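You operate a simulated robot arm through the tools that you are given. There is no shell and no other tool.

The job below is to be done with a simulated robot arm. You get a single attempt, and the scene is never put back.

Task
Pack the pink black handle tub on the top of the steel table. At the end: the pot marked "25 ml" from the top of the steel table is in the pink black handle tub; the large red bung stands on top of the white gasket; the blue disc stands where the large red bung stood; the white relief valve six is in the pink black handle tub; whatever was shut is shut again. Leave all else as you found it, and nothing knocked over.

The check looks at the end state, three seconds after you hand in, the way a careful person would. Anything else that was tipped, shoved, dropped, spilled or broken makes it a failure.

Robot
A 6-joint arm with a two-finger parallel gripper, fixed in place. Base frame: the origin is on the floor under the middle of its stand, x ahead of it, y to its left, z up; the work surface is at about z = 800. Units: mm, rad, N and s.
With the tool pointing down near the work surface it reaches from about 260 to 680 mm from the base axis. Its first joint turns from -1.152 to 1.152 rad. Payload 2.9 kg.
The TCP is the grasp point between the finger pads, 30 mm short of the fingertips. In the tool frame z runs along the fingers and y along their closing line. The gripper opens to 110 mm. The fingers are 20 mm wide and 10 mm thick; the gripper's body (48 by 112 mm) begins 55 mm behind the TCP.
Orientation is that of the tool frame in the base frame, as [roll, pitch, yaw] about the fixed x, y, z axes, in that order (R = Rz(yaw) Ry(pitch) Rx(roll)). With the fingers straight down and closing along the base's y, the tool's x points along the base's -x, its y along +y and its z along -z.

Tools
- The arm moves only by the tool move_arm. Its argument "targets" is a list of rows, each an object (a shift or turn left out is 0, a gripper value left out holds the last) with "slide": the shift along the tool's x, y, z in units of 50 mm (1.0 is 50 mm), a list of three; "rot": the turn, a rotation vector about the tool's x, y, z in units of 5 degrees (1.0 is 5 degrees), a list of three; "gripper": the opening, from 0 (shut) to 1 (fully open). In form: [{"slide": [dx, dy, dz], "rot": [wx, wy, wz], "gripper": gripper}, ...]. A call has 1 to 20 rows; each row shifts and turns the commanded pose from where the row before left it, along the tool's axes as they then stand. A call with a number of a shift or a turn outside -1 to 1 is refused whole. Rows are played at 5 a second. More than 50 mm and 0.15 rad between two rows, or a gripper value outside its range, and nothing of the call is played. Where a pose cannot be reached the arm comes as near as it can. A force on the tool above 40 N (or 10 N above the force at the start of the call, whichever is more), or a blocked arm, ends the call early, and 0.2 s more pass. The fingers move at their own pace (about 108 mm/s each) and stop on an object; they squeeze with about 43 N. The grip force told is the motor's: it shows also when the fingers shut on nothing. Time passes only in rows, and 0.2 s behind the last, so rows that do not move let the fingers close. It gives the time, the measured TCP pose, the force on the tool (base axes), the opening and the grip force at its end, in the units of the frame above (readings bear some noise), with the torque about the TCP (base axes, N m) and any sound that the robot's microphone picked up, and new pictures: "pictures" is both (left out), scene, wrist or none.
- Cameras (640 x 400 px; columns grow to the right, rows downward): "scene" is fixed at [82.7, 436.1, 1390.7]; the picture's right is [-0.70, -0.71, 0.00], its down [-0.37, 0.36, -0.86] and it looks along [0.61, -0.60, -0.51] (base axes); focal length 264 px, centre (320, 200). "wrist" rides on the gripper at [72, 17, -103] in the tool frame; the picture's right is [-0.23, 0.97, 0.00], its down [-0.76, -0.18, -0.62] and it looks along [-0.61, -0.14, 0.78] (tool axes); focal length 222 px, centre (320, 200). There is no depth. A picture from a camera that has moved, and an enlarged one, comes with that camera's place and axes in the base frame and with its lens.
- inspect(camera, box): a new picture of the part [left, top, right, bottom] of that camera's present view, enlarged. No time passes.
- finish_job(): hands the job in; it is judged then, once.

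Nothing tells you positions but the pictures and the camera data. Unless the task says otherwise, let go and move clear before handing in.

The tools are called after "Request:" by a JSON object that holds its "op" and its "data". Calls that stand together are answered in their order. move_arm: Moves the arm, as the interface text tells. Its arguments: {"type":"object","properties":{"targets":{"type":"array"},"pictures":{"type":"string","enum":["both","scene","wrist","none"]}},"required":["targets"]} The other tools are called the same way: inspect (camera, box) takes an enlarged picture of a part of a camera's view; finish_job () hands the job in.

At the start:

```text
clock: 0.0
eef_pos: [364.5, -12.4, 1173.7]
ee_rot: [-3.141, -0.001, 3.141]
force: [0.0, -0.1, -0.3]
ft_torque: [-0.02, 0.0, 0.01]
grip_width: 110.2
grip_force: 0.0
```

scene: 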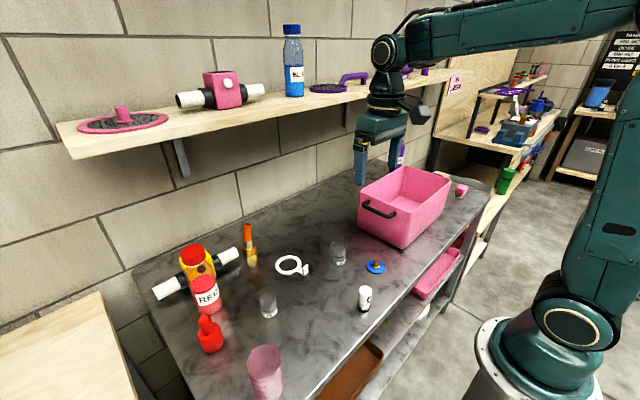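
wrist: 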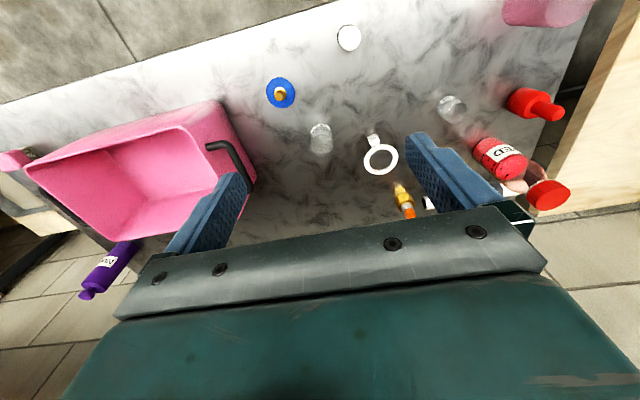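

I see a steel table with a pink tub, several small objects, a white ring (gasket), a red bung, a blue disc, a white pot or valve marked "6", and two clear glass pots. I'll enlarge the views first to identify each one.

Request:
{"op": "inspect", "data": {"camera": "scene", "box": [130, 220, 290, 320]}}

Request:
{"op": "inspect", "data": {"camera": "scene", "box": [240, 220, 400, 320]}}

Request:
{"op": "inspect", "data": {"camera": "scene", "box": [340, 150, 500, 250]}}

Request:
{"op": "inspect", "data": {"camera": "scene", "box": [180, 280, 340, 380]}}

Request:
{"op": "inspect", "data": {"camera": "wrist", "box": [240, 10, 400, 110]}}

Request:
{"op": "inspect", "data": {"camera": "wrist", "box": [420, 80, 580, 180]}}

Request:
{"op": "inspect", "data": {"camera": "wrist", "box": [290, 100, 450, 200]}}

```text
4.00 times, centred on (210, 270) of scene
camera zoom: at [82.7, 436.1, 1390.7], right [-0.7, -0.71, 0.0], down [-0.37, 0.36, -0.86], along [0.61, -0.6, -0.51], focal length 1057 px, centre (760, -80)
```

zoom: 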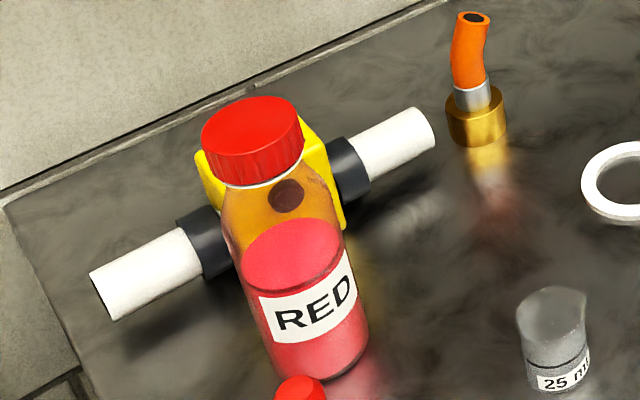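

```text
4.00 times, centred on (320, 270) of scene
camera zoom: at [82.7, 436.1, 1390.7], right [-0.7, -0.71, 0.0], down [-0.37, 0.36, -0.86], along [0.61, -0.6, -0.51], focal length 1057 px, centre (320, -80)
```

zoom: 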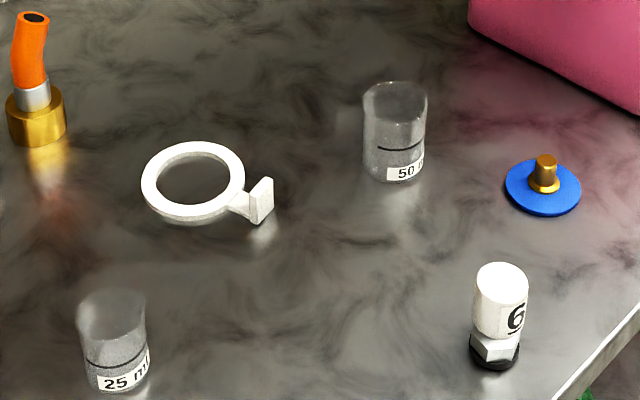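

```text
4.00 times, centred on (420, 200) of scene
camera zoom: at [82.7, 436.1, 1390.7], right [-0.7, -0.71, 0.0], down [-0.37, 0.36, -0.86], along [0.61, -0.6, -0.51], focal length 1057 px, centre (-80, 200)
```

zoom: 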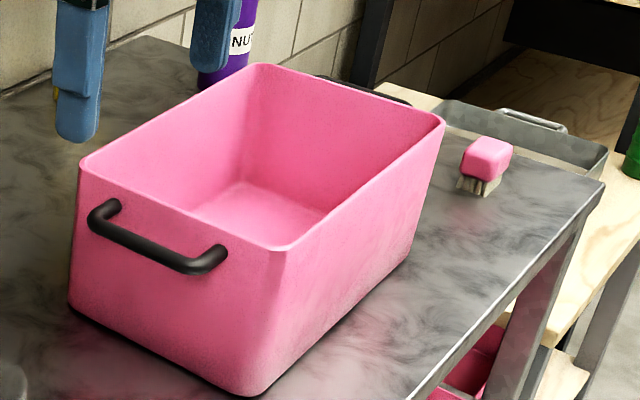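

```text
4.00 times, centred on (260, 330) of scene
camera zoom: at [82.7, 436.1, 1390.7], right [-0.7, -0.71, 0.0], down [-0.37, 0.36, -0.86], along [0.61, -0.6, -0.51], focal length 1057 px, centre (560, -320)
```

zoom: 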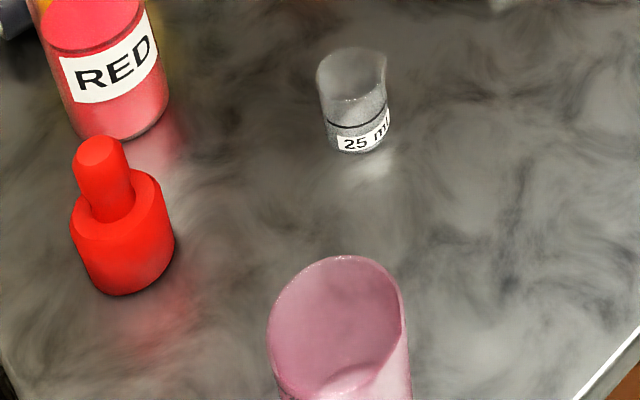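

```text
4.00 times, centred on (320, 60) of wrist
camera zoom: at [292.3, 5.5, 1276.3], right [0.23, 0.97, 0.0], down [0.76, -0.18, 0.62], along [0.61, -0.14, -0.78], focal length 888 px, centre (320, 760)
```

zoom: 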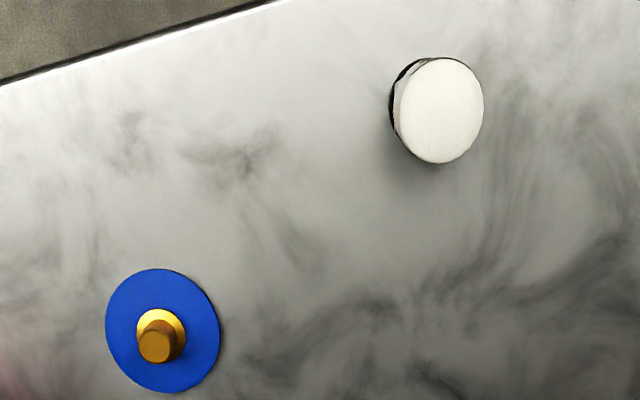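

```text
4.00 times, centred on (500, 130) of wrist
camera zoom: at [292.3, 5.5, 1276.3], right [0.23, 0.97, 0.0], down [0.76, -0.18, 0.62], along [0.61, -0.14, -0.78], focal length 888 px, centre (-400, 480)
```

zoom: 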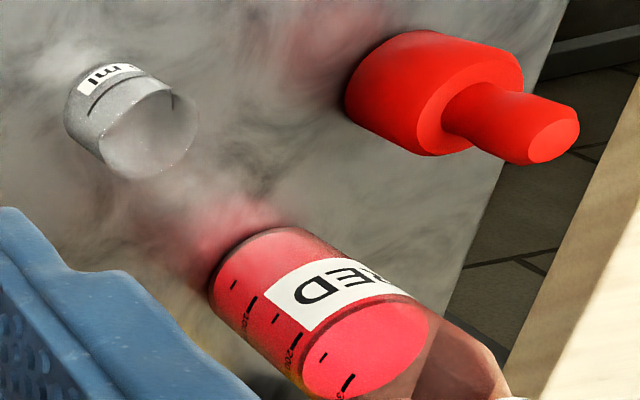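

```text
4.00 times, centred on (370, 150) of wrist
camera zoom: at [292.3, 5.5, 1276.3], right [0.23, 0.97, 0.0], down [0.76, -0.18, 0.62], along [0.61, -0.14, -0.78], focal length 888 px, centre (120, 400)
```

zoom: 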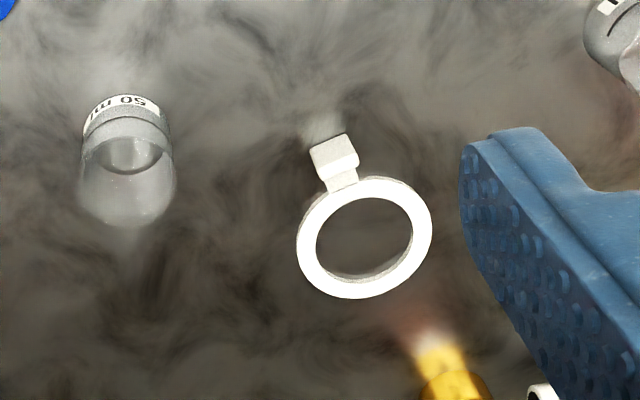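

The table holds the 25 ml pot at about (472, 228), the valve "6" near (317, 46) and the blue disc near (380, -97). The gasket is around (575, 88), the red bung around (497, 367), and the open tub spans roughly x 360-550, y -220 to -515. I'll move the wrist camera near the bung for a closer look before touching anything.

Request:
{"op": "move_arm", "data": {"targets": [{"slide": [0, 0.7, 0.35], "gripper": 1}, {"slide": [0, 0.7, 0.35]}, {"slide": [0, 0.7, 0.35]}, {"slide": [0, 0.7, 0.35]}, {"slide": [0, 0.7, 0.35]}, {"slide": [0, 0.7, 0.35]}, {"slide": [0, 0.7, 0.35]}, {"slide": [0, 0.7, 0.35]}, {"slide": [0, 0.7, 0.35]}, {"slide": [0, 0.7, 0.35]}]}}

```text
clock: 2.2
eef_pos: [365.3, 342.3, 995.7]
ee_rot: [3.141, -0.001, 3.139]
force: [0.5, -0.1, 0.7]
ft_torque: [-0.01, 0.0, -0.01]
grip_width: 110.0
grip_force: 0.0
camera wrist: at [293.1, 359.9, 1100.4], right [0.23, 0.97, 0.0], down [0.76, -0.18, 0.62], along [0.61, -0.14, -0.78], focal length 222 px, centre (320, 200)
```

scene: 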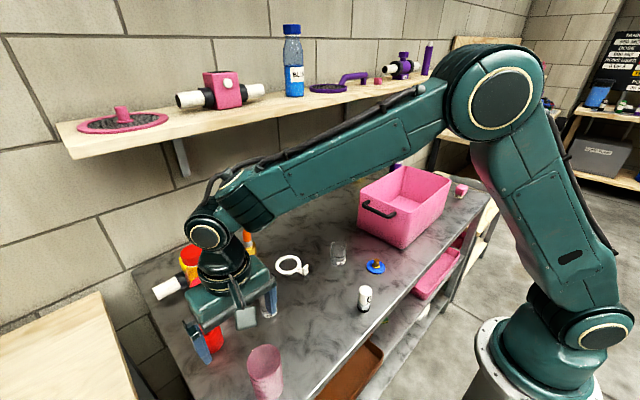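
wrist: 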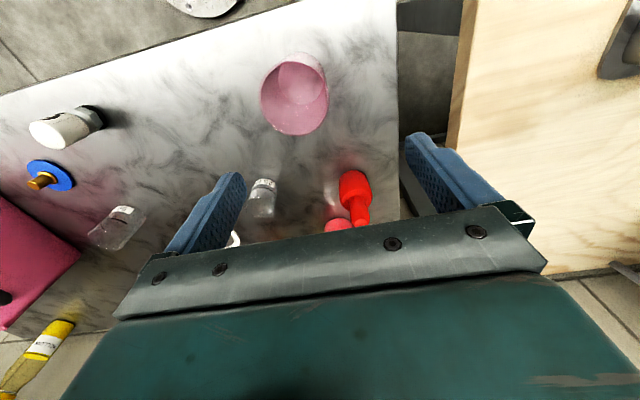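

The wrist view now shows the bung, the pink beaker and the pots. I'll enlarge it to measure the bung, then move over to view the gasket.

Request:
{"op": "inspect", "data": {"camera": "wrist", "box": [280, 150, 440, 250]}}

Request:
{"op": "inspect", "data": {"camera": "wrist", "box": [200, 150, 360, 250]}}

```text
4.00 times, centred on (360, 200) of wrist
camera zoom: at [293.1, 359.9, 1100.4], right [0.23, 0.97, 0.0], down [0.76, -0.18, 0.62], along [0.61, -0.14, -0.78], focal length 888 px, centre (160, 200)
```

zoom: 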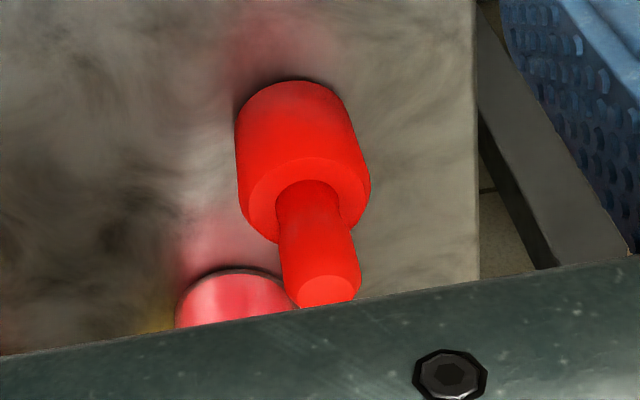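

```text
4.00 times, centred on (280, 200) of wrist
camera zoom: at [293.1, 359.9, 1100.4], right [0.23, 0.97, 0.0], down [0.76, -0.18, 0.62], along [0.61, -0.14, -0.78], focal length 888 px, centre (480, 200)
```

zoom: 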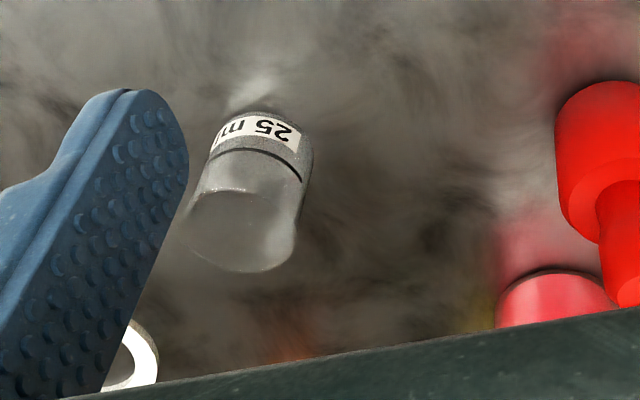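

The bung base is near (499, 366) and about 46 mm across, with a narrower knob on top reaching about z 897. Next I'll look at the white gasket closely, staying below shelf height.

Request:
{"op": "move_arm", "data": {"targets": [{"slide": [0, -0.9, 0]}, {"slide": [0, -0.9, 0]}, {"slide": [0, -0.9, 0]}, {"slide": [0, -0.9, 0]}, {"slide": [0, -0.9, 0]}, {"slide": [0, -0.9, 0]}, {"slide": [-0.85, 0, 0.3]}, {"slide": [-0.85, 0, 0.3]}, {"slide": [-0.85, 0, 0.3]}, {"slide": [-0.85, 0, 0.3]}]}}

```text
clock: 4.4
eef_pos: [536.4, 70.0, 939.1]
ee_rot: [-3.141, 0.001, -3.14]
force: [0.4, -1.0, 0.8]
ft_torque: [0.02, 0.07, 0.0]
grip_width: 109.9
grip_force: 0.1
camera wrist: at [463.7, 87.5, 1043.4], right [0.23, 0.97, 0.0], down [0.76, -0.18, 0.62], along [0.61, -0.14, -0.78], focal length 222 px, centre (320, 200)
```

scene: 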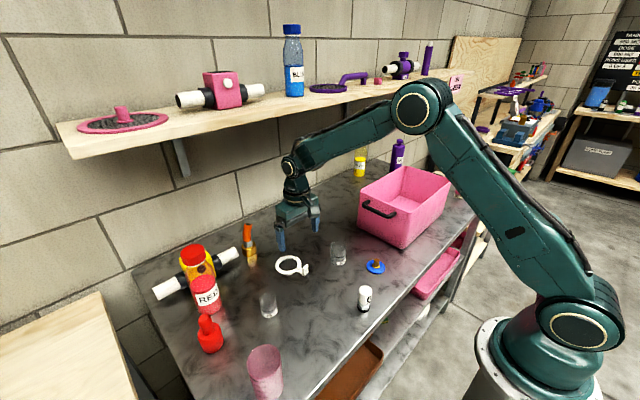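
wrist: 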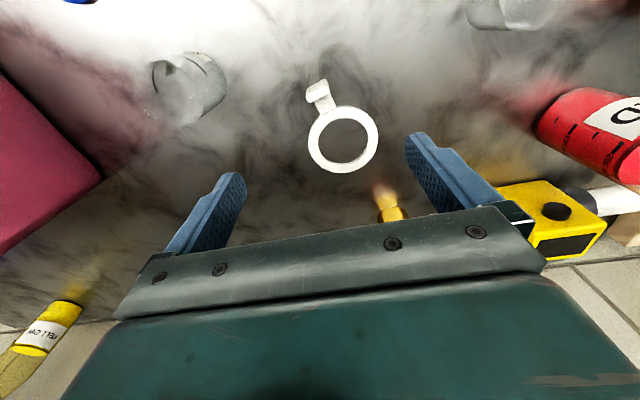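

Request:
{"op": "inspect", "data": {"camera": "wrist", "box": [280, 70, 408, 190]}}

Request:
{"op": "inspect", "data": {"camera": "scene", "box": [265, 240, 329, 280]}}

Request:
{"op": "inspect", "data": {"camera": "scene", "box": [340, 240, 404, 280]}}

```text
3.33 times, centred on (344, 130) of wrist
camera zoom: at [463.7, 87.5, 1043.4], right [0.23, 0.97, 0.0], down [0.76, -0.18, 0.62], along [0.61, -0.14, -0.78], focal length 740 px, centre (240, 433)
```

zoom: 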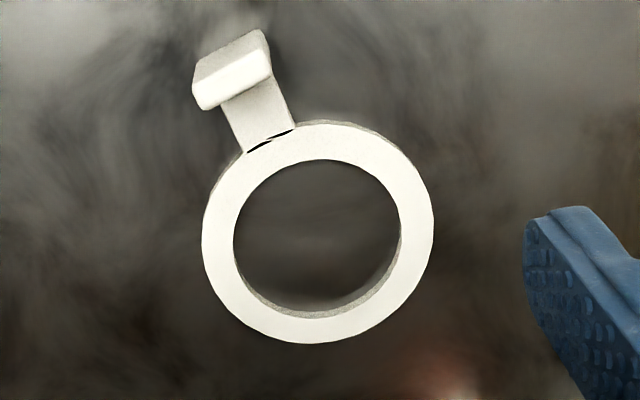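

```text
10.00 times, centred on (297, 260) of scene
camera zoom: at [82.7, 436.1, 1390.7], right [-0.7, -0.71, 0.0], down [-0.37, 0.36, -0.86], along [0.61, -0.6, -0.51], focal length 2643 px, centre (550, -400)
```

zoom: 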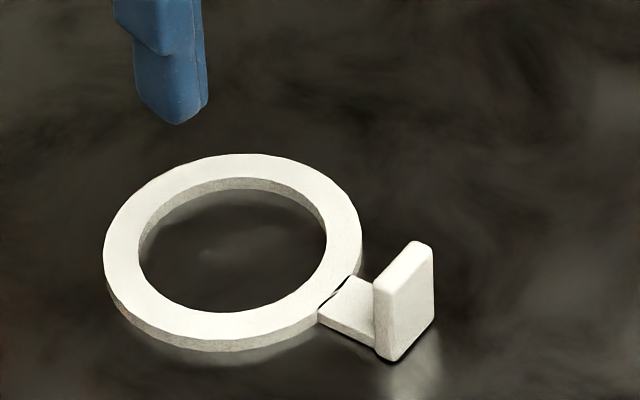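

```text
10.00 times, centred on (372, 260) of scene
camera zoom: at [82.7, 436.1, 1390.7], right [-0.7, -0.71, 0.0], down [-0.37, 0.36, -0.86], along [0.61, -0.6, -0.51], focal length 2643 px, centre (-200, -400)
```

zoom: 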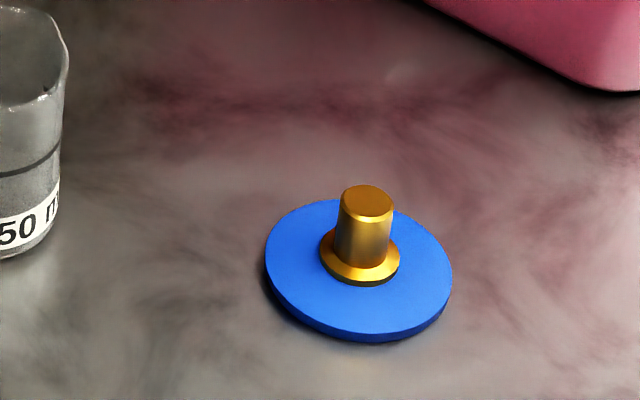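

The gasket ring is centred near (570, 89), about 79 mm across with a hole of about 57 mm. The bung is only about 46 mm wide, so I'll have to feel whether the hole is real. Now I'll move above the bung, approaching from in front of the bottle.

Request:
{"op": "move_arm", "data": {"targets": [{"slide": [0.71, 0, -0.22], "gripper": 1}, {"slide": [0, 0.85, 0]}, {"slide": [0, 0.85, 0]}, {"slide": [0, 0.85, 0]}, {"slide": [0, 0.85, 0]}, {"slide": [0, 0.85, 0]}, {"slide": [0, 0.85, 0]}, {"slide": [0, 0.85, 0]}, {"slide": [0, 0, 0]}, {"slide": [0, 0, 0]}]}}

```text
clock: 6.6
eef_pos: [496.4, 365.9, 945.6]
ee_rot: [3.141, 0.0, -3.142]
force: [0.5, 0.3, 0.0]
ft_torque: [0.0, 0.02, -0.04]
grip_width: 109.7
grip_force: 0.1
camera wrist: at [424.2, 383.0, 1050.4], right [0.23, 0.97, 0.0], down [0.76, -0.18, 0.62], along [0.61, -0.14, -0.78], focal length 222 px, centre (320, 200)
```

scene: 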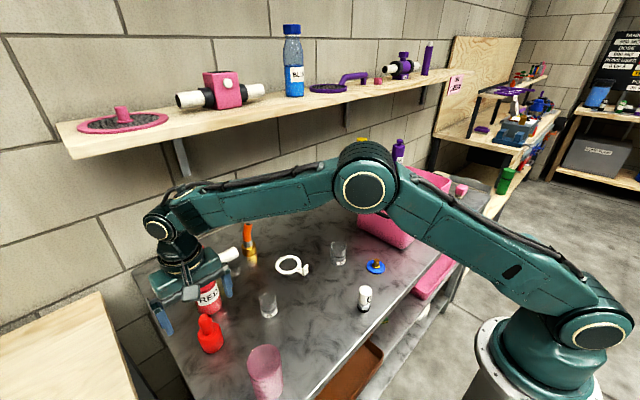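
wrist: 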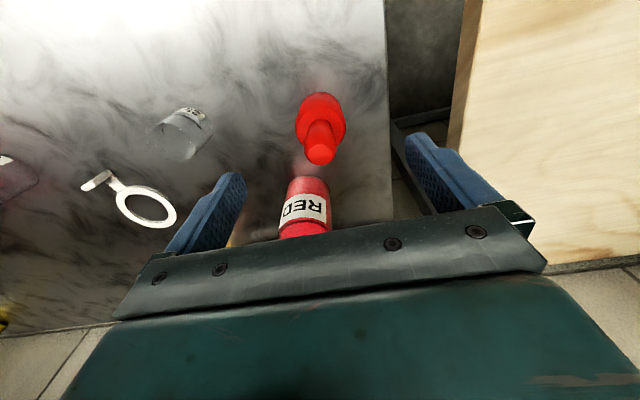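

Request:
{"op": "inspect", "data": {"camera": "wrist", "box": [260, 80, 388, 180]}}

Request:
{"op": "inspect", "data": {"camera": "scene", "box": [140, 230, 268, 360]}}

```text
4.00 times, centred on (324, 130) of wrist
camera zoom: at [424.2, 383.0, 1050.4], right [0.23, 0.97, 0.0], down [0.76, -0.18, 0.62], along [0.61, -0.14, -0.78], focal length 888 px, centre (304, 480)
```

zoom: 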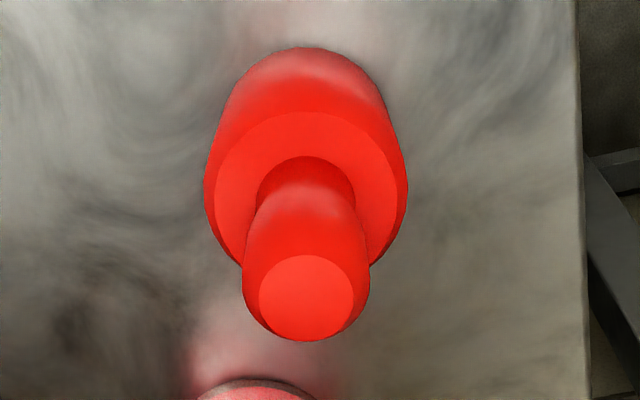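

```text
3.08 times, centred on (204, 295) of scene
camera zoom: at [82.7, 436.1, 1390.7], right [-0.7, -0.71, 0.0], down [-0.37, 0.36, -0.86], along [0.61, -0.6, -0.51], focal length 813 px, centre (677, -92)
```

zoom: 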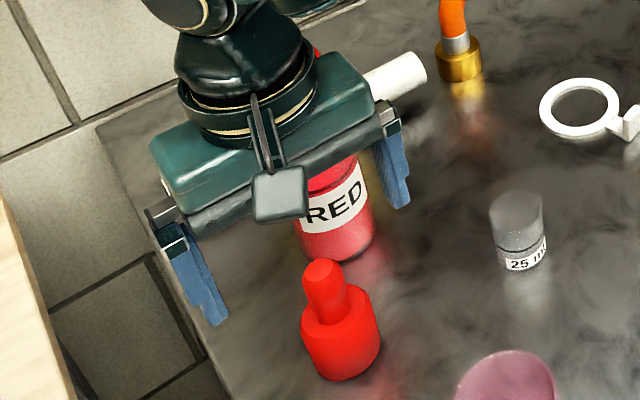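

The bung sits almost exactly under the tool at (499, 366). I'll descend around its body, keeping the palm above the knob.

Request:
{"op": "move_arm", "data": {"targets": [{"slide": [0, 0, 0.46]}, {"slide": [0, 0, 0.46]}, {"slide": [0, 0, 0.46]}, {"slide": [0, 0, 0.44]}, {"slide": [0, 0, 0]}, {"slide": [0, 0, 0]}]}}

```text
clock: 8.0
eef_pos: [499.8, 364.8, 859.6]
ee_rot: [3.141, 0.001, -3.141]
force: [1.0, -1.1, 0.3]
ft_torque: [0.0, -0.03, 0.0]
grip_width: 110.1
grip_force: 0.1
camera wrist: at [426.5, 381.4, 963.7], right [0.23, 0.97, 0.0], down [0.76, -0.18, 0.62], along [0.61, -0.14, -0.78], focal length 222 px, centre (320, 200)
```

scene: 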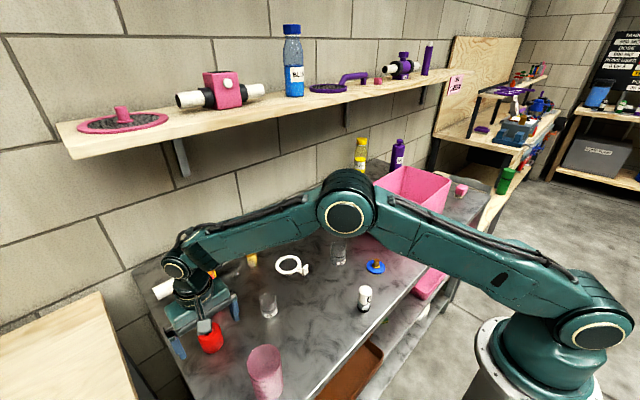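
wrist: 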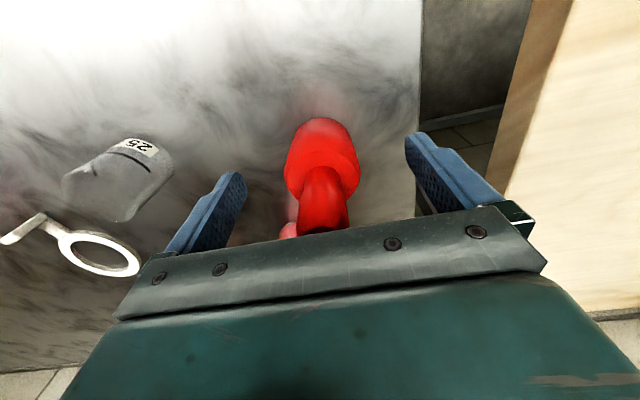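

The bung body is centred between the fingers. I'll lower 4 mm more and close in two stages.

Request:
{"op": "move_arm", "data": {"targets": [{"slide": [0, 0, 0.08]}, {"gripper": 0.5}, {"gripper": 0.5}, {"gripper": 0.4}, {"gripper": 0.0}, {"gripper": 0.0}, {"gripper": 0.0}]}}

```text
clock: 9.6
eef_pos: [498.6, 363.7, 854.4]
ee_rot: [3.141, 0.002, 3.141]
force: [0.0, -0.3, -0.2]
ft_torque: [0.03, -0.02, 0.03]
grip_width: 46.5
grip_force: 43.3
camera wrist: at [426.5, 382.1, 958.9], right [0.23, 0.97, 0.0], down [0.76, -0.18, 0.62], along [0.61, -0.14, -0.78], focal length 222 px, centre (320, 200)
```

scene: 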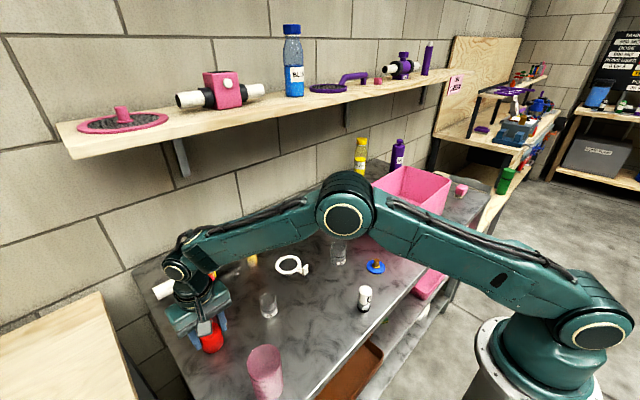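
wrist: 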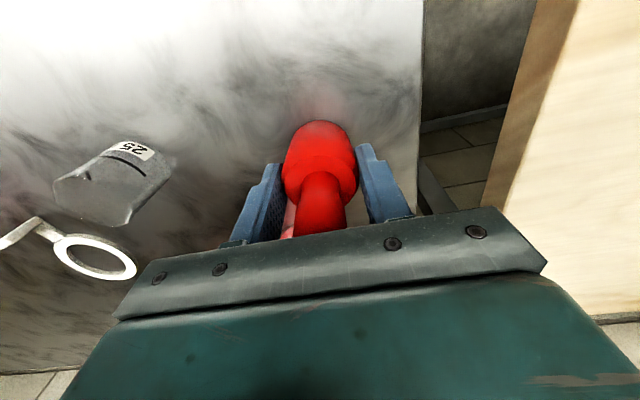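

The bung is held: 46.5 mm wide, and it stood at (499, 365). I'll lift it and carry it partway towards the gasket, then take a fresh look at the ring.

Request:
{"op": "move_arm", "data": {"targets": [{"slide": [0, 0, -0.2]}, {"slide": [0, 0, -0.5]}, {"slide": [0, 0, -0.5]}, {"slide": [0, 0, -0.5]}, {"slide": [0, -0.7, 0]}, {"slide": [0, -0.7, 0]}, {"slide": [0, -0.7, 0]}, {"slide": [-0.31, -0.7, 0]}, {"slide": [-0.31, -0.7, 0]}, {"slide": [0, 0, 0]}, {"slide": [0, 0, 0]}]}}

```text
clock: 12.0
eef_pos: [531.5, 192.1, 938.9]
ee_rot: [3.142, -0.001, -3.14]
force: [-0.8, -0.2, -0.2]
ft_torque: [-0.02, 0.03, -0.01]
grip_width: 23.0
grip_force: 43.0
camera wrist: at [458.7, 208.3, 1042.1], right [0.23, 0.97, 0.0], down [0.76, -0.18, 0.62], along [0.61, -0.14, -0.78], focal length 222 px, centre (320, 200)
```

scene: 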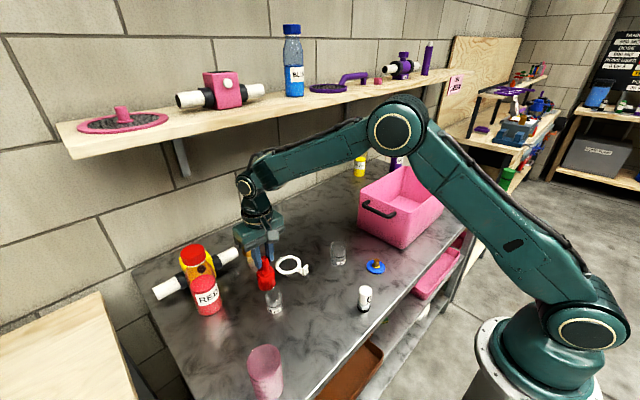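
wrist: 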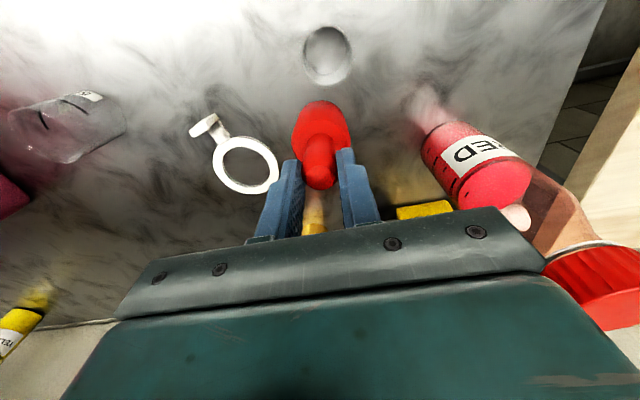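

The grip has slipped from the body to the knob (now 23 mm wide), so the bung hangs lower than before. I'll inspect how it's held before moving on.

Request:
{"op": "inspect", "data": {"camera": "scene", "box": [225, 220, 321, 320]}}

Request:
{"op": "inspect", "data": {"camera": "wrist", "box": [180, 20, 380, 240]}}

```text
4.00 times, centred on (273, 270) of scene
camera zoom: at [82.7, 436.1, 1390.7], right [-0.7, -0.71, 0.0], down [-0.37, 0.36, -0.86], along [0.61, -0.6, -0.51], focal length 1057 px, centre (508, -80)
```

zoom: 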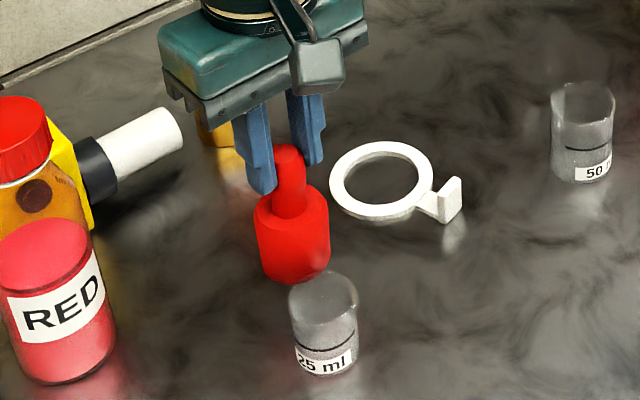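

```text
1.82 times, centred on (280, 130) of wrist
camera zoom: at [458.7, 208.3, 1042.1], right [0.23, 0.97, 0.0], down [0.76, -0.18, 0.62], along [0.61, -0.14, -0.78], focal length 404 px, centre (393, 327)
```

zoom: 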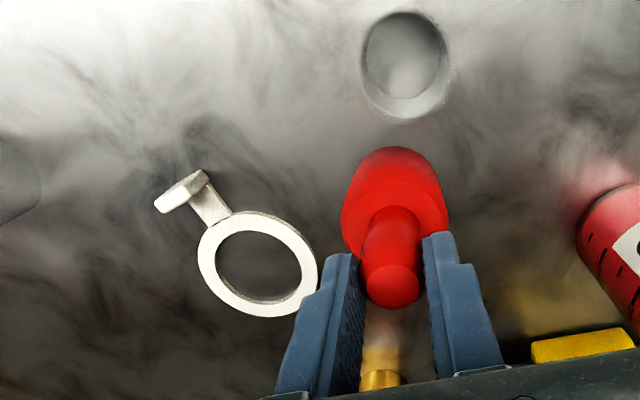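

The bung slid down in the grip and now hangs by its knob, about 30 mm above the table. It also nudged the 25 ml pot about 15 mm; the pot is still upright and has to move anyway. I'll set the bung down gently here and re-grip it properly on the knob.

Request:
{"op": "move_arm", "data": {"targets": [{"slide": [0, 0, 0.12]}, {"slide": [0, 0, 0.12]}, {"slide": [0, 0, 0.12]}, {"slide": [0, 0, 0.1]}, {"slide": [0, 0, 0]}]}}

Request:
{"op": "inspect", "data": {"camera": "scene", "box": [225, 220, 321, 320]}}

```text
clock: 13.2
eef_pos: [530.9, 190.9, 916.8]
ee_rot: [3.141, 0.001, -3.141]
force: [-0.9, -0.3, -2.0]
ft_torque: [0.03, 0.0, -0.02]
grip_width: 23.0
grip_force: 42.9
camera wrist: at [458.3, 208.1, 1019.7], right [0.23, 0.97, 0.0], down [0.76, -0.18, 0.62], along [0.61, -0.14, -0.78], focal length 222 px, centre (320, 200)
```

scene: 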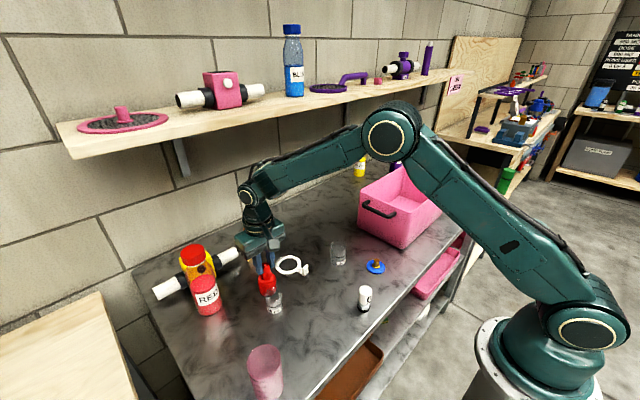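
wrist: 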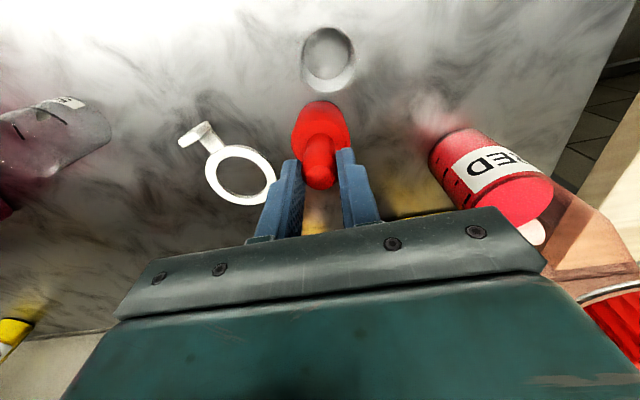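

```text
4.00 times, centred on (273, 270) of scene
camera zoom: at [82.7, 436.1, 1390.7], right [-0.7, -0.71, 0.0], down [-0.37, 0.36, -0.86], along [0.61, -0.6, -0.51], focal length 1057 px, centre (508, -80)
```

zoom: 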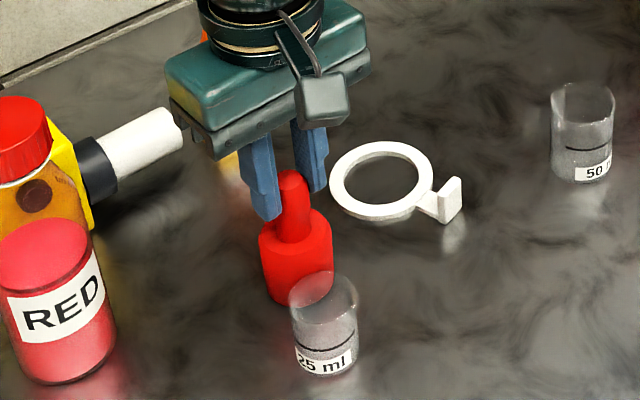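

Request:
{"op": "move_arm", "data": {"targets": [{"slide": [0, 0, 0.06]}, {"slide": [0, 0, 0.04]}, {"slide": [0, 0, 0]}], "pictures": "none"}}

```text
clock: 14.0
eef_pos: [531.5, 190.9, 910.2]
ee_rot: [3.141, 0.0, -3.142]
force: [-1.1, 0.0, 2.9]
ft_torque: [-0.07, 0.18, -0.01]
grip_width: 23.0
grip_force: 43.2
```

Request:
{"op": "move_arm", "data": {"targets": [{"slide": [0, 0, 0.03]}, {"slide": [0, 0, 0]}], "pictures": "none"}}

```text
clock: 14.6
eef_pos: [531.2, 190.7, 909.8]
ee_rot: [3.14, 0.002, 3.141]
force: [-4.3, -2.7, 21.1]
ft_torque: [-0.25, 0.87, 0.02]
grip_width: 23.2
grip_force: 43.2
```

The bung has touched the table at TCP z of about 911. I'll ease off slightly and release it, then look.

Request:
{"op": "move_arm", "data": {"targets": [{"slide": [0, 0, -0.02]}, {"slide": [0, 0, 0], "gripper": 0.3}, {"slide": [0, 0, 0], "gripper": 0.45}, {"slide": [0, 0, 0]}, {"slide": [0, 0, 0]}]}}

Request:
{"op": "inspect", "data": {"camera": "wrist", "box": [240, 60, 400, 220]}}

Request:
{"op": "inspect", "data": {"camera": "scene", "box": [225, 220, 321, 320]}}

```text
clock: 15.8
eef_pos: [530.4, 189.9, 909.8]
ee_rot: [3.141, 0.0, -3.141]
force: [-0.5, 0.3, 0.2]
ft_torque: [-0.02, 0.04, -0.02]
grip_width: 49.1
grip_force: 0.1
camera wrist: at [458.1, 208.3, 1013.4], right [0.23, 0.97, 0.0], down [0.76, -0.18, 0.62], along [0.61, -0.14, -0.78], focal length 222 px, centre (320, 200)
```

scene: 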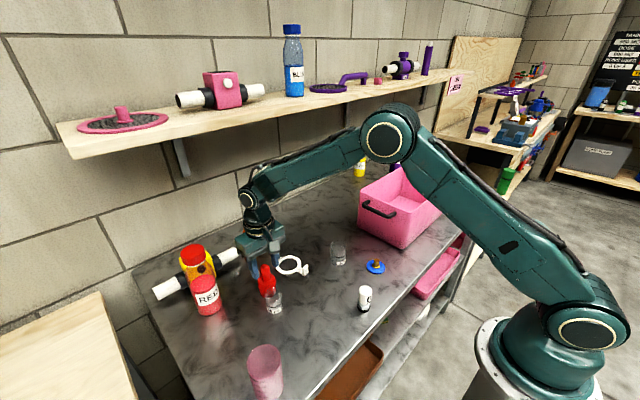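
wrist: 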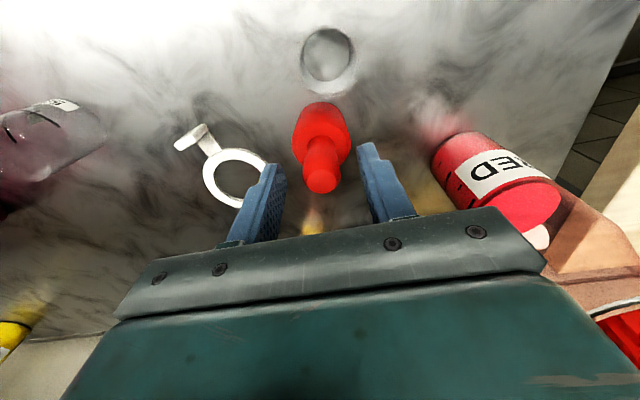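

```text
2.50 times, centred on (320, 140) of wrist
camera zoom: at [458.1, 208.3, 1013.4], right [0.23, 0.97, 0.0], down [0.76, -0.18, 0.62], along [0.61, -0.14, -0.78], focal length 555 px, centre (320, 350)
```

zoom: 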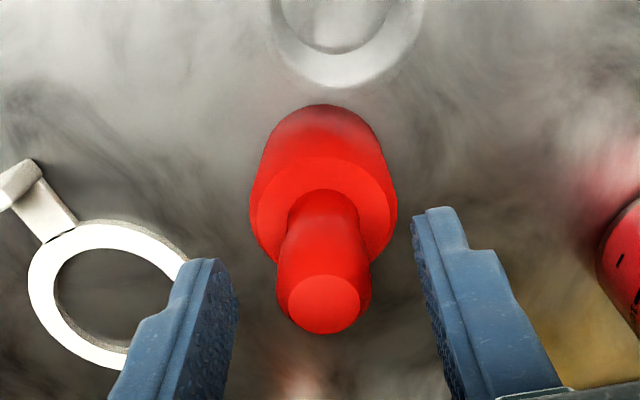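

```text
4.00 times, centred on (273, 270) of scene
camera zoom: at [82.7, 436.1, 1390.7], right [-0.7, -0.71, 0.0], down [-0.37, 0.36, -0.86], along [0.61, -0.6, -0.51], focal length 1057 px, centre (508, -80)
```

zoom: 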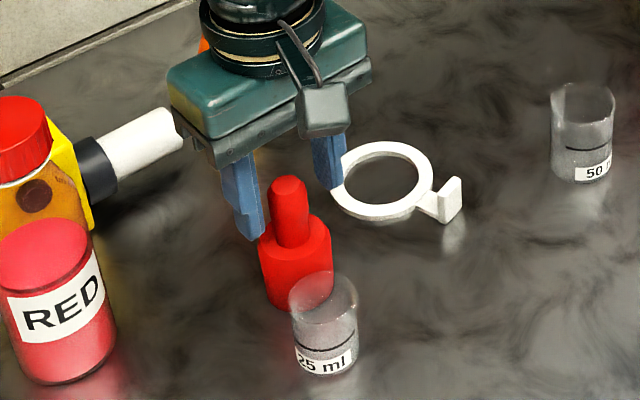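

The bung stands upright at about (533, 191). I'll lower so the pads centre on the knob and grip again.

Request:
{"op": "move_arm", "data": {"targets": [{"slide": [-0.05, 0.03, 0.2]}, {"slide": [0, 0, 0.2]}, {"slide": [0, 0, 0.11]}, {"slide": [0, 0, 0]}, {"slide": [0, 0, 0], "gripper": 0.3}, {"slide": [0, 0, 0], "gripper": 0.0}, {"slide": [0, 0, 0]}, {"slide": [0, 0, 0]}]}}

```text
clock: 17.6
eef_pos: [530.9, 193.1, 884.4]
ee_rot: [-3.141, 0.0, 3.141]
force: [0.6, -0.4, 0.1]
ft_torque: [0.02, -0.01, -0.02]
grip_width: 23.6
grip_force: 42.9
camera wrist: at [459.6, 209.7, 988.4], right [0.23, 0.97, 0.0], down [0.76, -0.18, 0.62], along [0.61, -0.14, -0.78], focal length 222 px, centre (320, 200)
```

scene: 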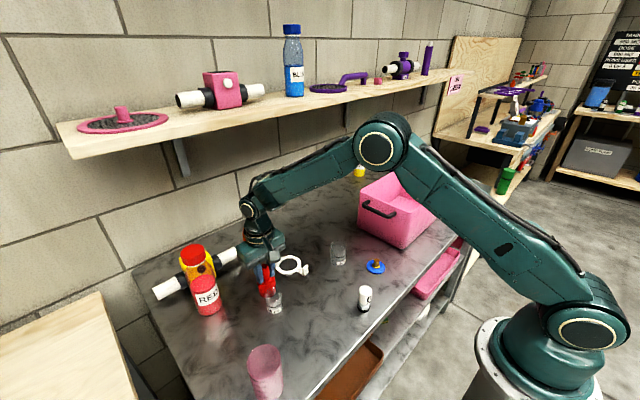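
wrist: 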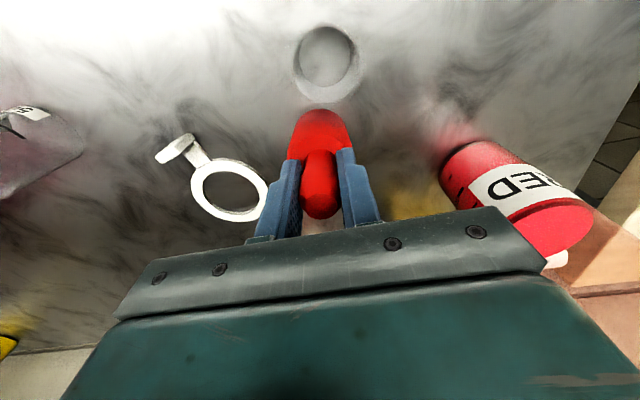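

Request:
{"op": "inspect", "data": {"camera": "wrist", "box": [140, 120, 300, 240]}}

Request:
{"op": "move_arm", "data": {"targets": [{"slide": [0, 0, -0.1]}, {"slide": [0, 0, -0.4]}, {"slide": [0, 0, -0.5]}, {"slide": [0, 0, 0]}, {"slide": [0, 0, 0]}]}}

Request:
{"op": "inspect", "data": {"camera": "wrist", "box": [140, 80, 380, 240]}}

Request:
{"op": "inspect", "data": {"camera": "scene", "box": [225, 220, 321, 320]}}

```text
3.33 times, centred on (220, 180) of wrist
camera zoom: at [459.6, 209.7, 988.4], right [0.23, 0.97, 0.0], down [0.76, -0.18, 0.62], along [0.61, -0.14, -0.78], focal length 740 px, centre (653, 267)
```

zoom: 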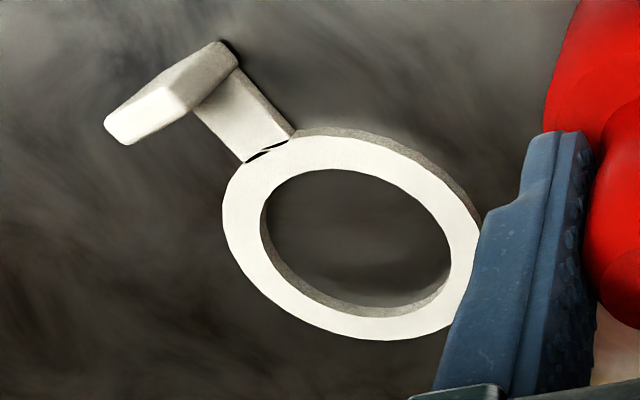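

```text
clock: 18.8
eef_pos: [531.8, 192.3, 932.5]
ee_rot: [-3.141, 0.0, -3.14]
force: [0.9, 0.4, -0.2]
ft_torque: [0.0, -0.01, -0.03]
grip_width: 23.6
grip_force: 43.0
camera wrist: at [460.1, 210.0, 1037.4], right [0.23, 0.97, 0.0], down [0.76, -0.18, 0.62], along [0.61, -0.14, -0.78], focal length 222 px, centre (320, 200)
```

scene: 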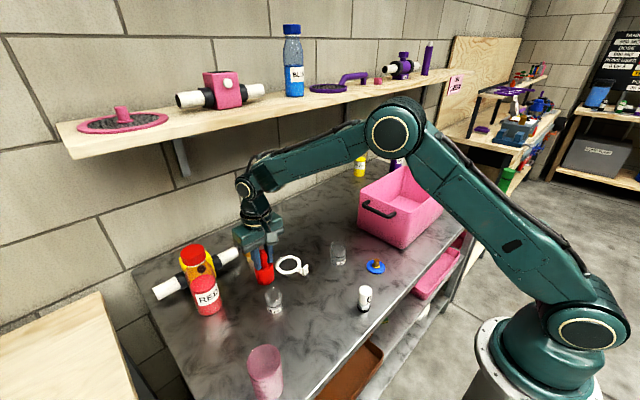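
wrist: 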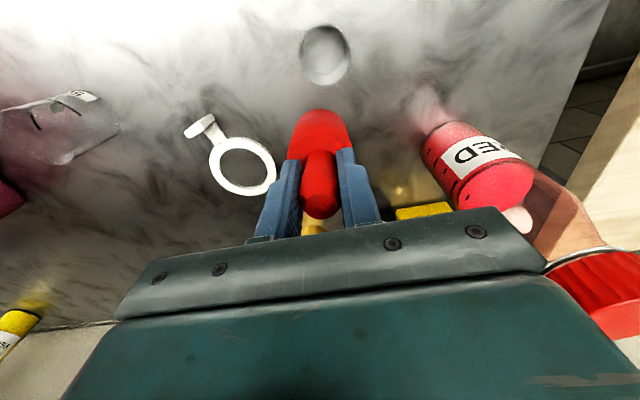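

```text
2.50 times, centred on (260, 160) of wrist
camera zoom: at [460.1, 210.0, 1037.4], right [0.23, 0.97, 0.0], down [0.76, -0.18, 0.62], along [0.61, -0.14, -0.78], focal length 555 px, centre (470, 300)
```

zoom: 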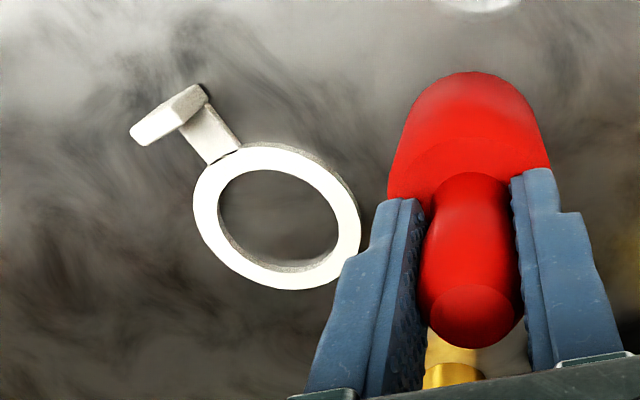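

```text
4.00 times, centred on (273, 270) of scene
camera zoom: at [82.7, 436.1, 1390.7], right [-0.7, -0.71, 0.0], down [-0.37, 0.36, -0.86], along [0.61, -0.6, -0.51], focal length 1057 px, centre (508, -80)
```

zoom: 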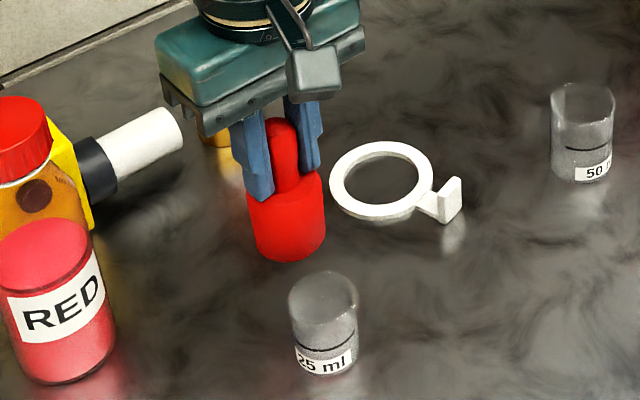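

The knob grip holds without slipping, and the gasket centre is confirmed at about (569, 89.5). I'll carry the bung over the ring centre and lower it to just above the ring.

Request:
{"op": "move_arm", "data": {"targets": [{"slide": [-0.245, -0.68, 0]}, {"slide": [-0.245, -0.68, 0]}, {"slide": [-0.245, -0.68, 0]}, {"slide": [0, 0, 0]}, {"slide": [0, 0, 0.3]}, {"slide": [0, 0, 0.25]}, {"slide": [0, 0, 0.17]}, {"slide": [0, 0, 0]}, {"slide": [0, 0, 0]}]}}

Request:
{"op": "inspect", "data": {"camera": "wrist", "box": [240, 80, 400, 240]}}

Request:
{"op": "inspect", "data": {"camera": "scene", "box": [250, 220, 346, 290]}}

```text
clock: 20.8
eef_pos: [568.8, 91.5, 896.8]
ee_rot: [-3.141, 0.002, -3.141]
force: [-0.8, -0.1, -0.1]
ft_torque: [0.0, 0.04, 0.02]
grip_width: 23.1
grip_force: 43.2
camera wrist: at [496.6, 109.0, 1001.2], right [0.23, 0.97, 0.0], down [0.76, -0.18, 0.62], along [0.61, -0.14, -0.78], focal length 222 px, centre (320, 200)
```

scene: 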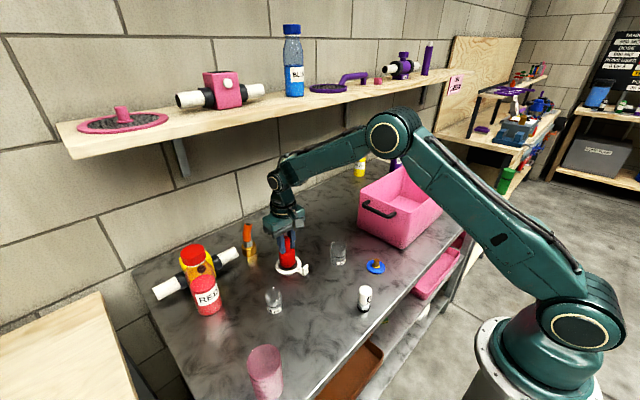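
wrist: 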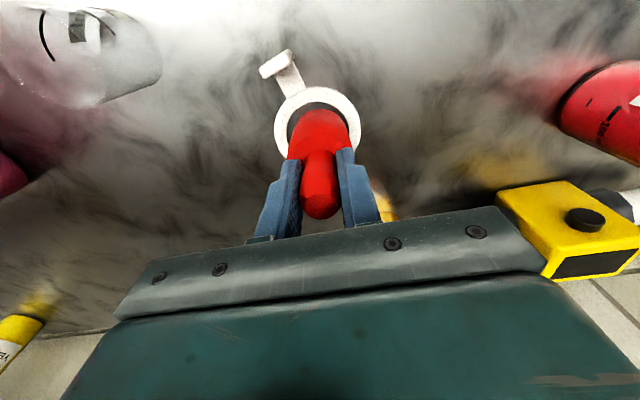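

```text
2.50 times, centred on (320, 160) of wrist
camera zoom: at [496.6, 109.0, 1001.2], right [0.23, 0.97, 0.0], down [0.76, -0.18, 0.62], along [0.61, -0.14, -0.78], focal length 555 px, centre (320, 300)
```

zoom: 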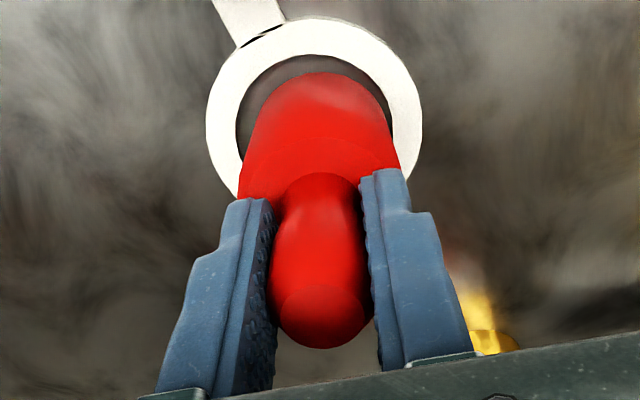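

```text
5.71 times, centred on (298, 255) of scene
camera zoom: at [82.7, 436.1, 1390.7], right [-0.7, -0.71, 0.0], down [-0.37, 0.36, -0.86], along [0.61, -0.6, -0.51], focal length 1510 px, centre (446, -114)
```

zoom: 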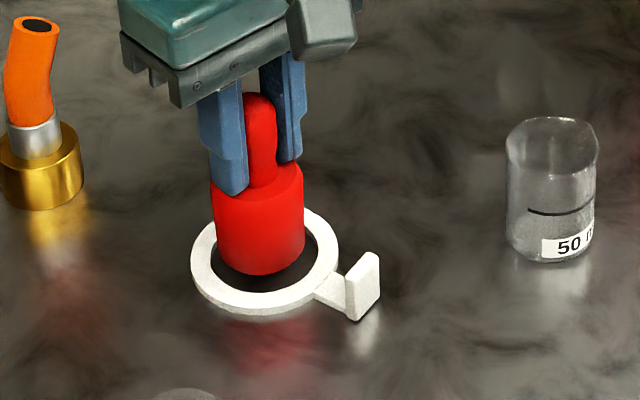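

The bung is centred over the ring with its base about 14 mm above the table. I'll lower in small steps to feel whether the ring centre supports it.

Request:
{"op": "move_arm", "data": {"targets": [{"slide": [0, 0, 0.06]}, {"slide": [0, 0, 0.04]}, {"slide": [0, 0, 0]}], "pictures": "none"}}

Request:
{"op": "move_arm", "data": {"targets": [{"slide": [0, 0, 0.04]}, {"slide": [0, 0, 0]}], "pictures": "none"}}

Request:
{"op": "move_arm", "data": {"targets": [{"slide": [0, 0, 0.03]}, {"slide": [0, 0, 0]}], "pictures": "none"}}

```text
clock: 21.6
eef_pos: [569.9, 89.4, 894.0]
ee_rot: [3.141, -0.001, 3.141]
force: [-0.1, 0.0, -0.1]
ft_torque: [0.01, 0.0, -0.01]
grip_width: 23.5
grip_force: 42.8
```

```text
clock: 22.2
eef_pos: [570.0, 90.3, 891.8]
ee_rot: [-3.14, 0.0, 3.141]
force: [0.1, -0.2, -1.3]
ft_torque: [-0.01, -0.03, 0.0]
grip_width: 23.3
grip_force: 43.4
```

```text
clock: 22.8
eef_pos: [568.1, 91.0, 889.5]
ee_rot: [3.14, 0.0, -3.141]
force: [0.7, -0.5, -1.5]
ft_torque: [0.02, 0.0, 0.0]
grip_width: 23.4
grip_force: 43.0
```

Request:
{"op": "move_arm", "data": {"targets": [{"slide": [0, 0, 0.03]}, {"slide": [0, 0, 0]}], "pictures": "none"}}

Request:
{"op": "move_arm", "data": {"targets": [{"slide": [0, 0, 0.03]}, {"slide": [0, 0, 0]}]}}

Request:
{"op": "inspect", "data": {"camera": "scene", "box": [250, 220, 346, 290]}}

```text
clock: 23.4
eef_pos: [569.2, 89.2, 888.2]
ee_rot: [3.14, -0.001, -3.141]
force: [-4.9, -2.3, 10.8]
ft_torque: [-0.2, 0.42, 0.0]
grip_width: 23.3
grip_force: 43.3
```

```text
clock: 24.0
eef_pos: [570.4, 91.1, 888.6]
ee_rot: [-3.141, 0.006, -3.141]
force: [-7.0, -3.4, 26.8]
ft_torque: [-0.33, 0.72, -0.01]
grip_width: 23.1
grip_force: 43.2
camera wrist: at [497.2, 108.5, 992.1], right [0.23, 0.97, 0.0], down [0.76, -0.18, 0.63], along [0.61, -0.14, -0.78], focal length 222 px, centre (320, 200)
```

scene: 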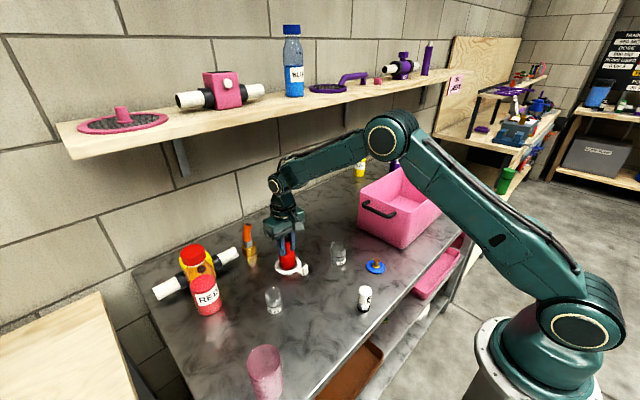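
wrist: 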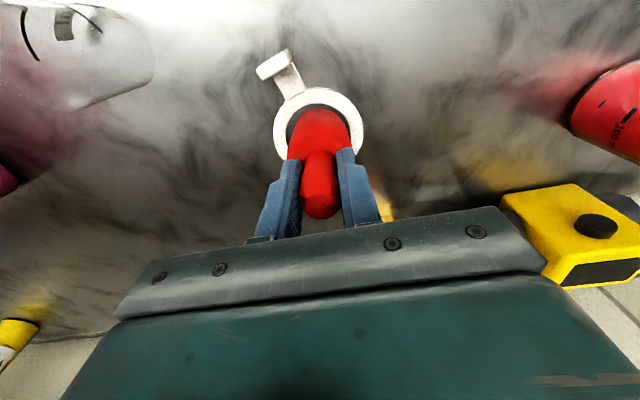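

```text
5.71 times, centred on (298, 255) of scene
camera zoom: at [82.0, 436.0, 1390.8], right [-0.7, -0.71, 0.0], down [-0.36, 0.36, -0.86], along [0.61, -0.6, -0.51], focal length 1510 px, centre (446, -114)
```

zoom: 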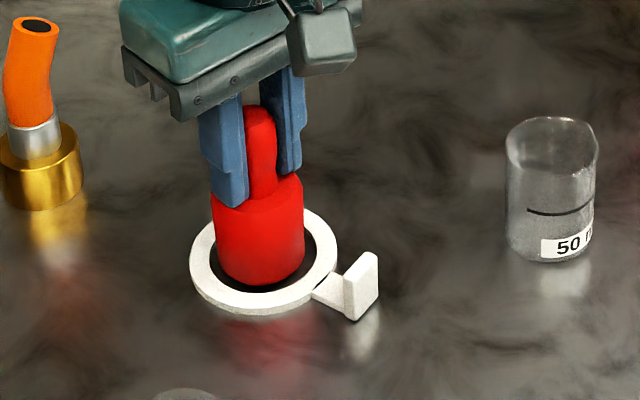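

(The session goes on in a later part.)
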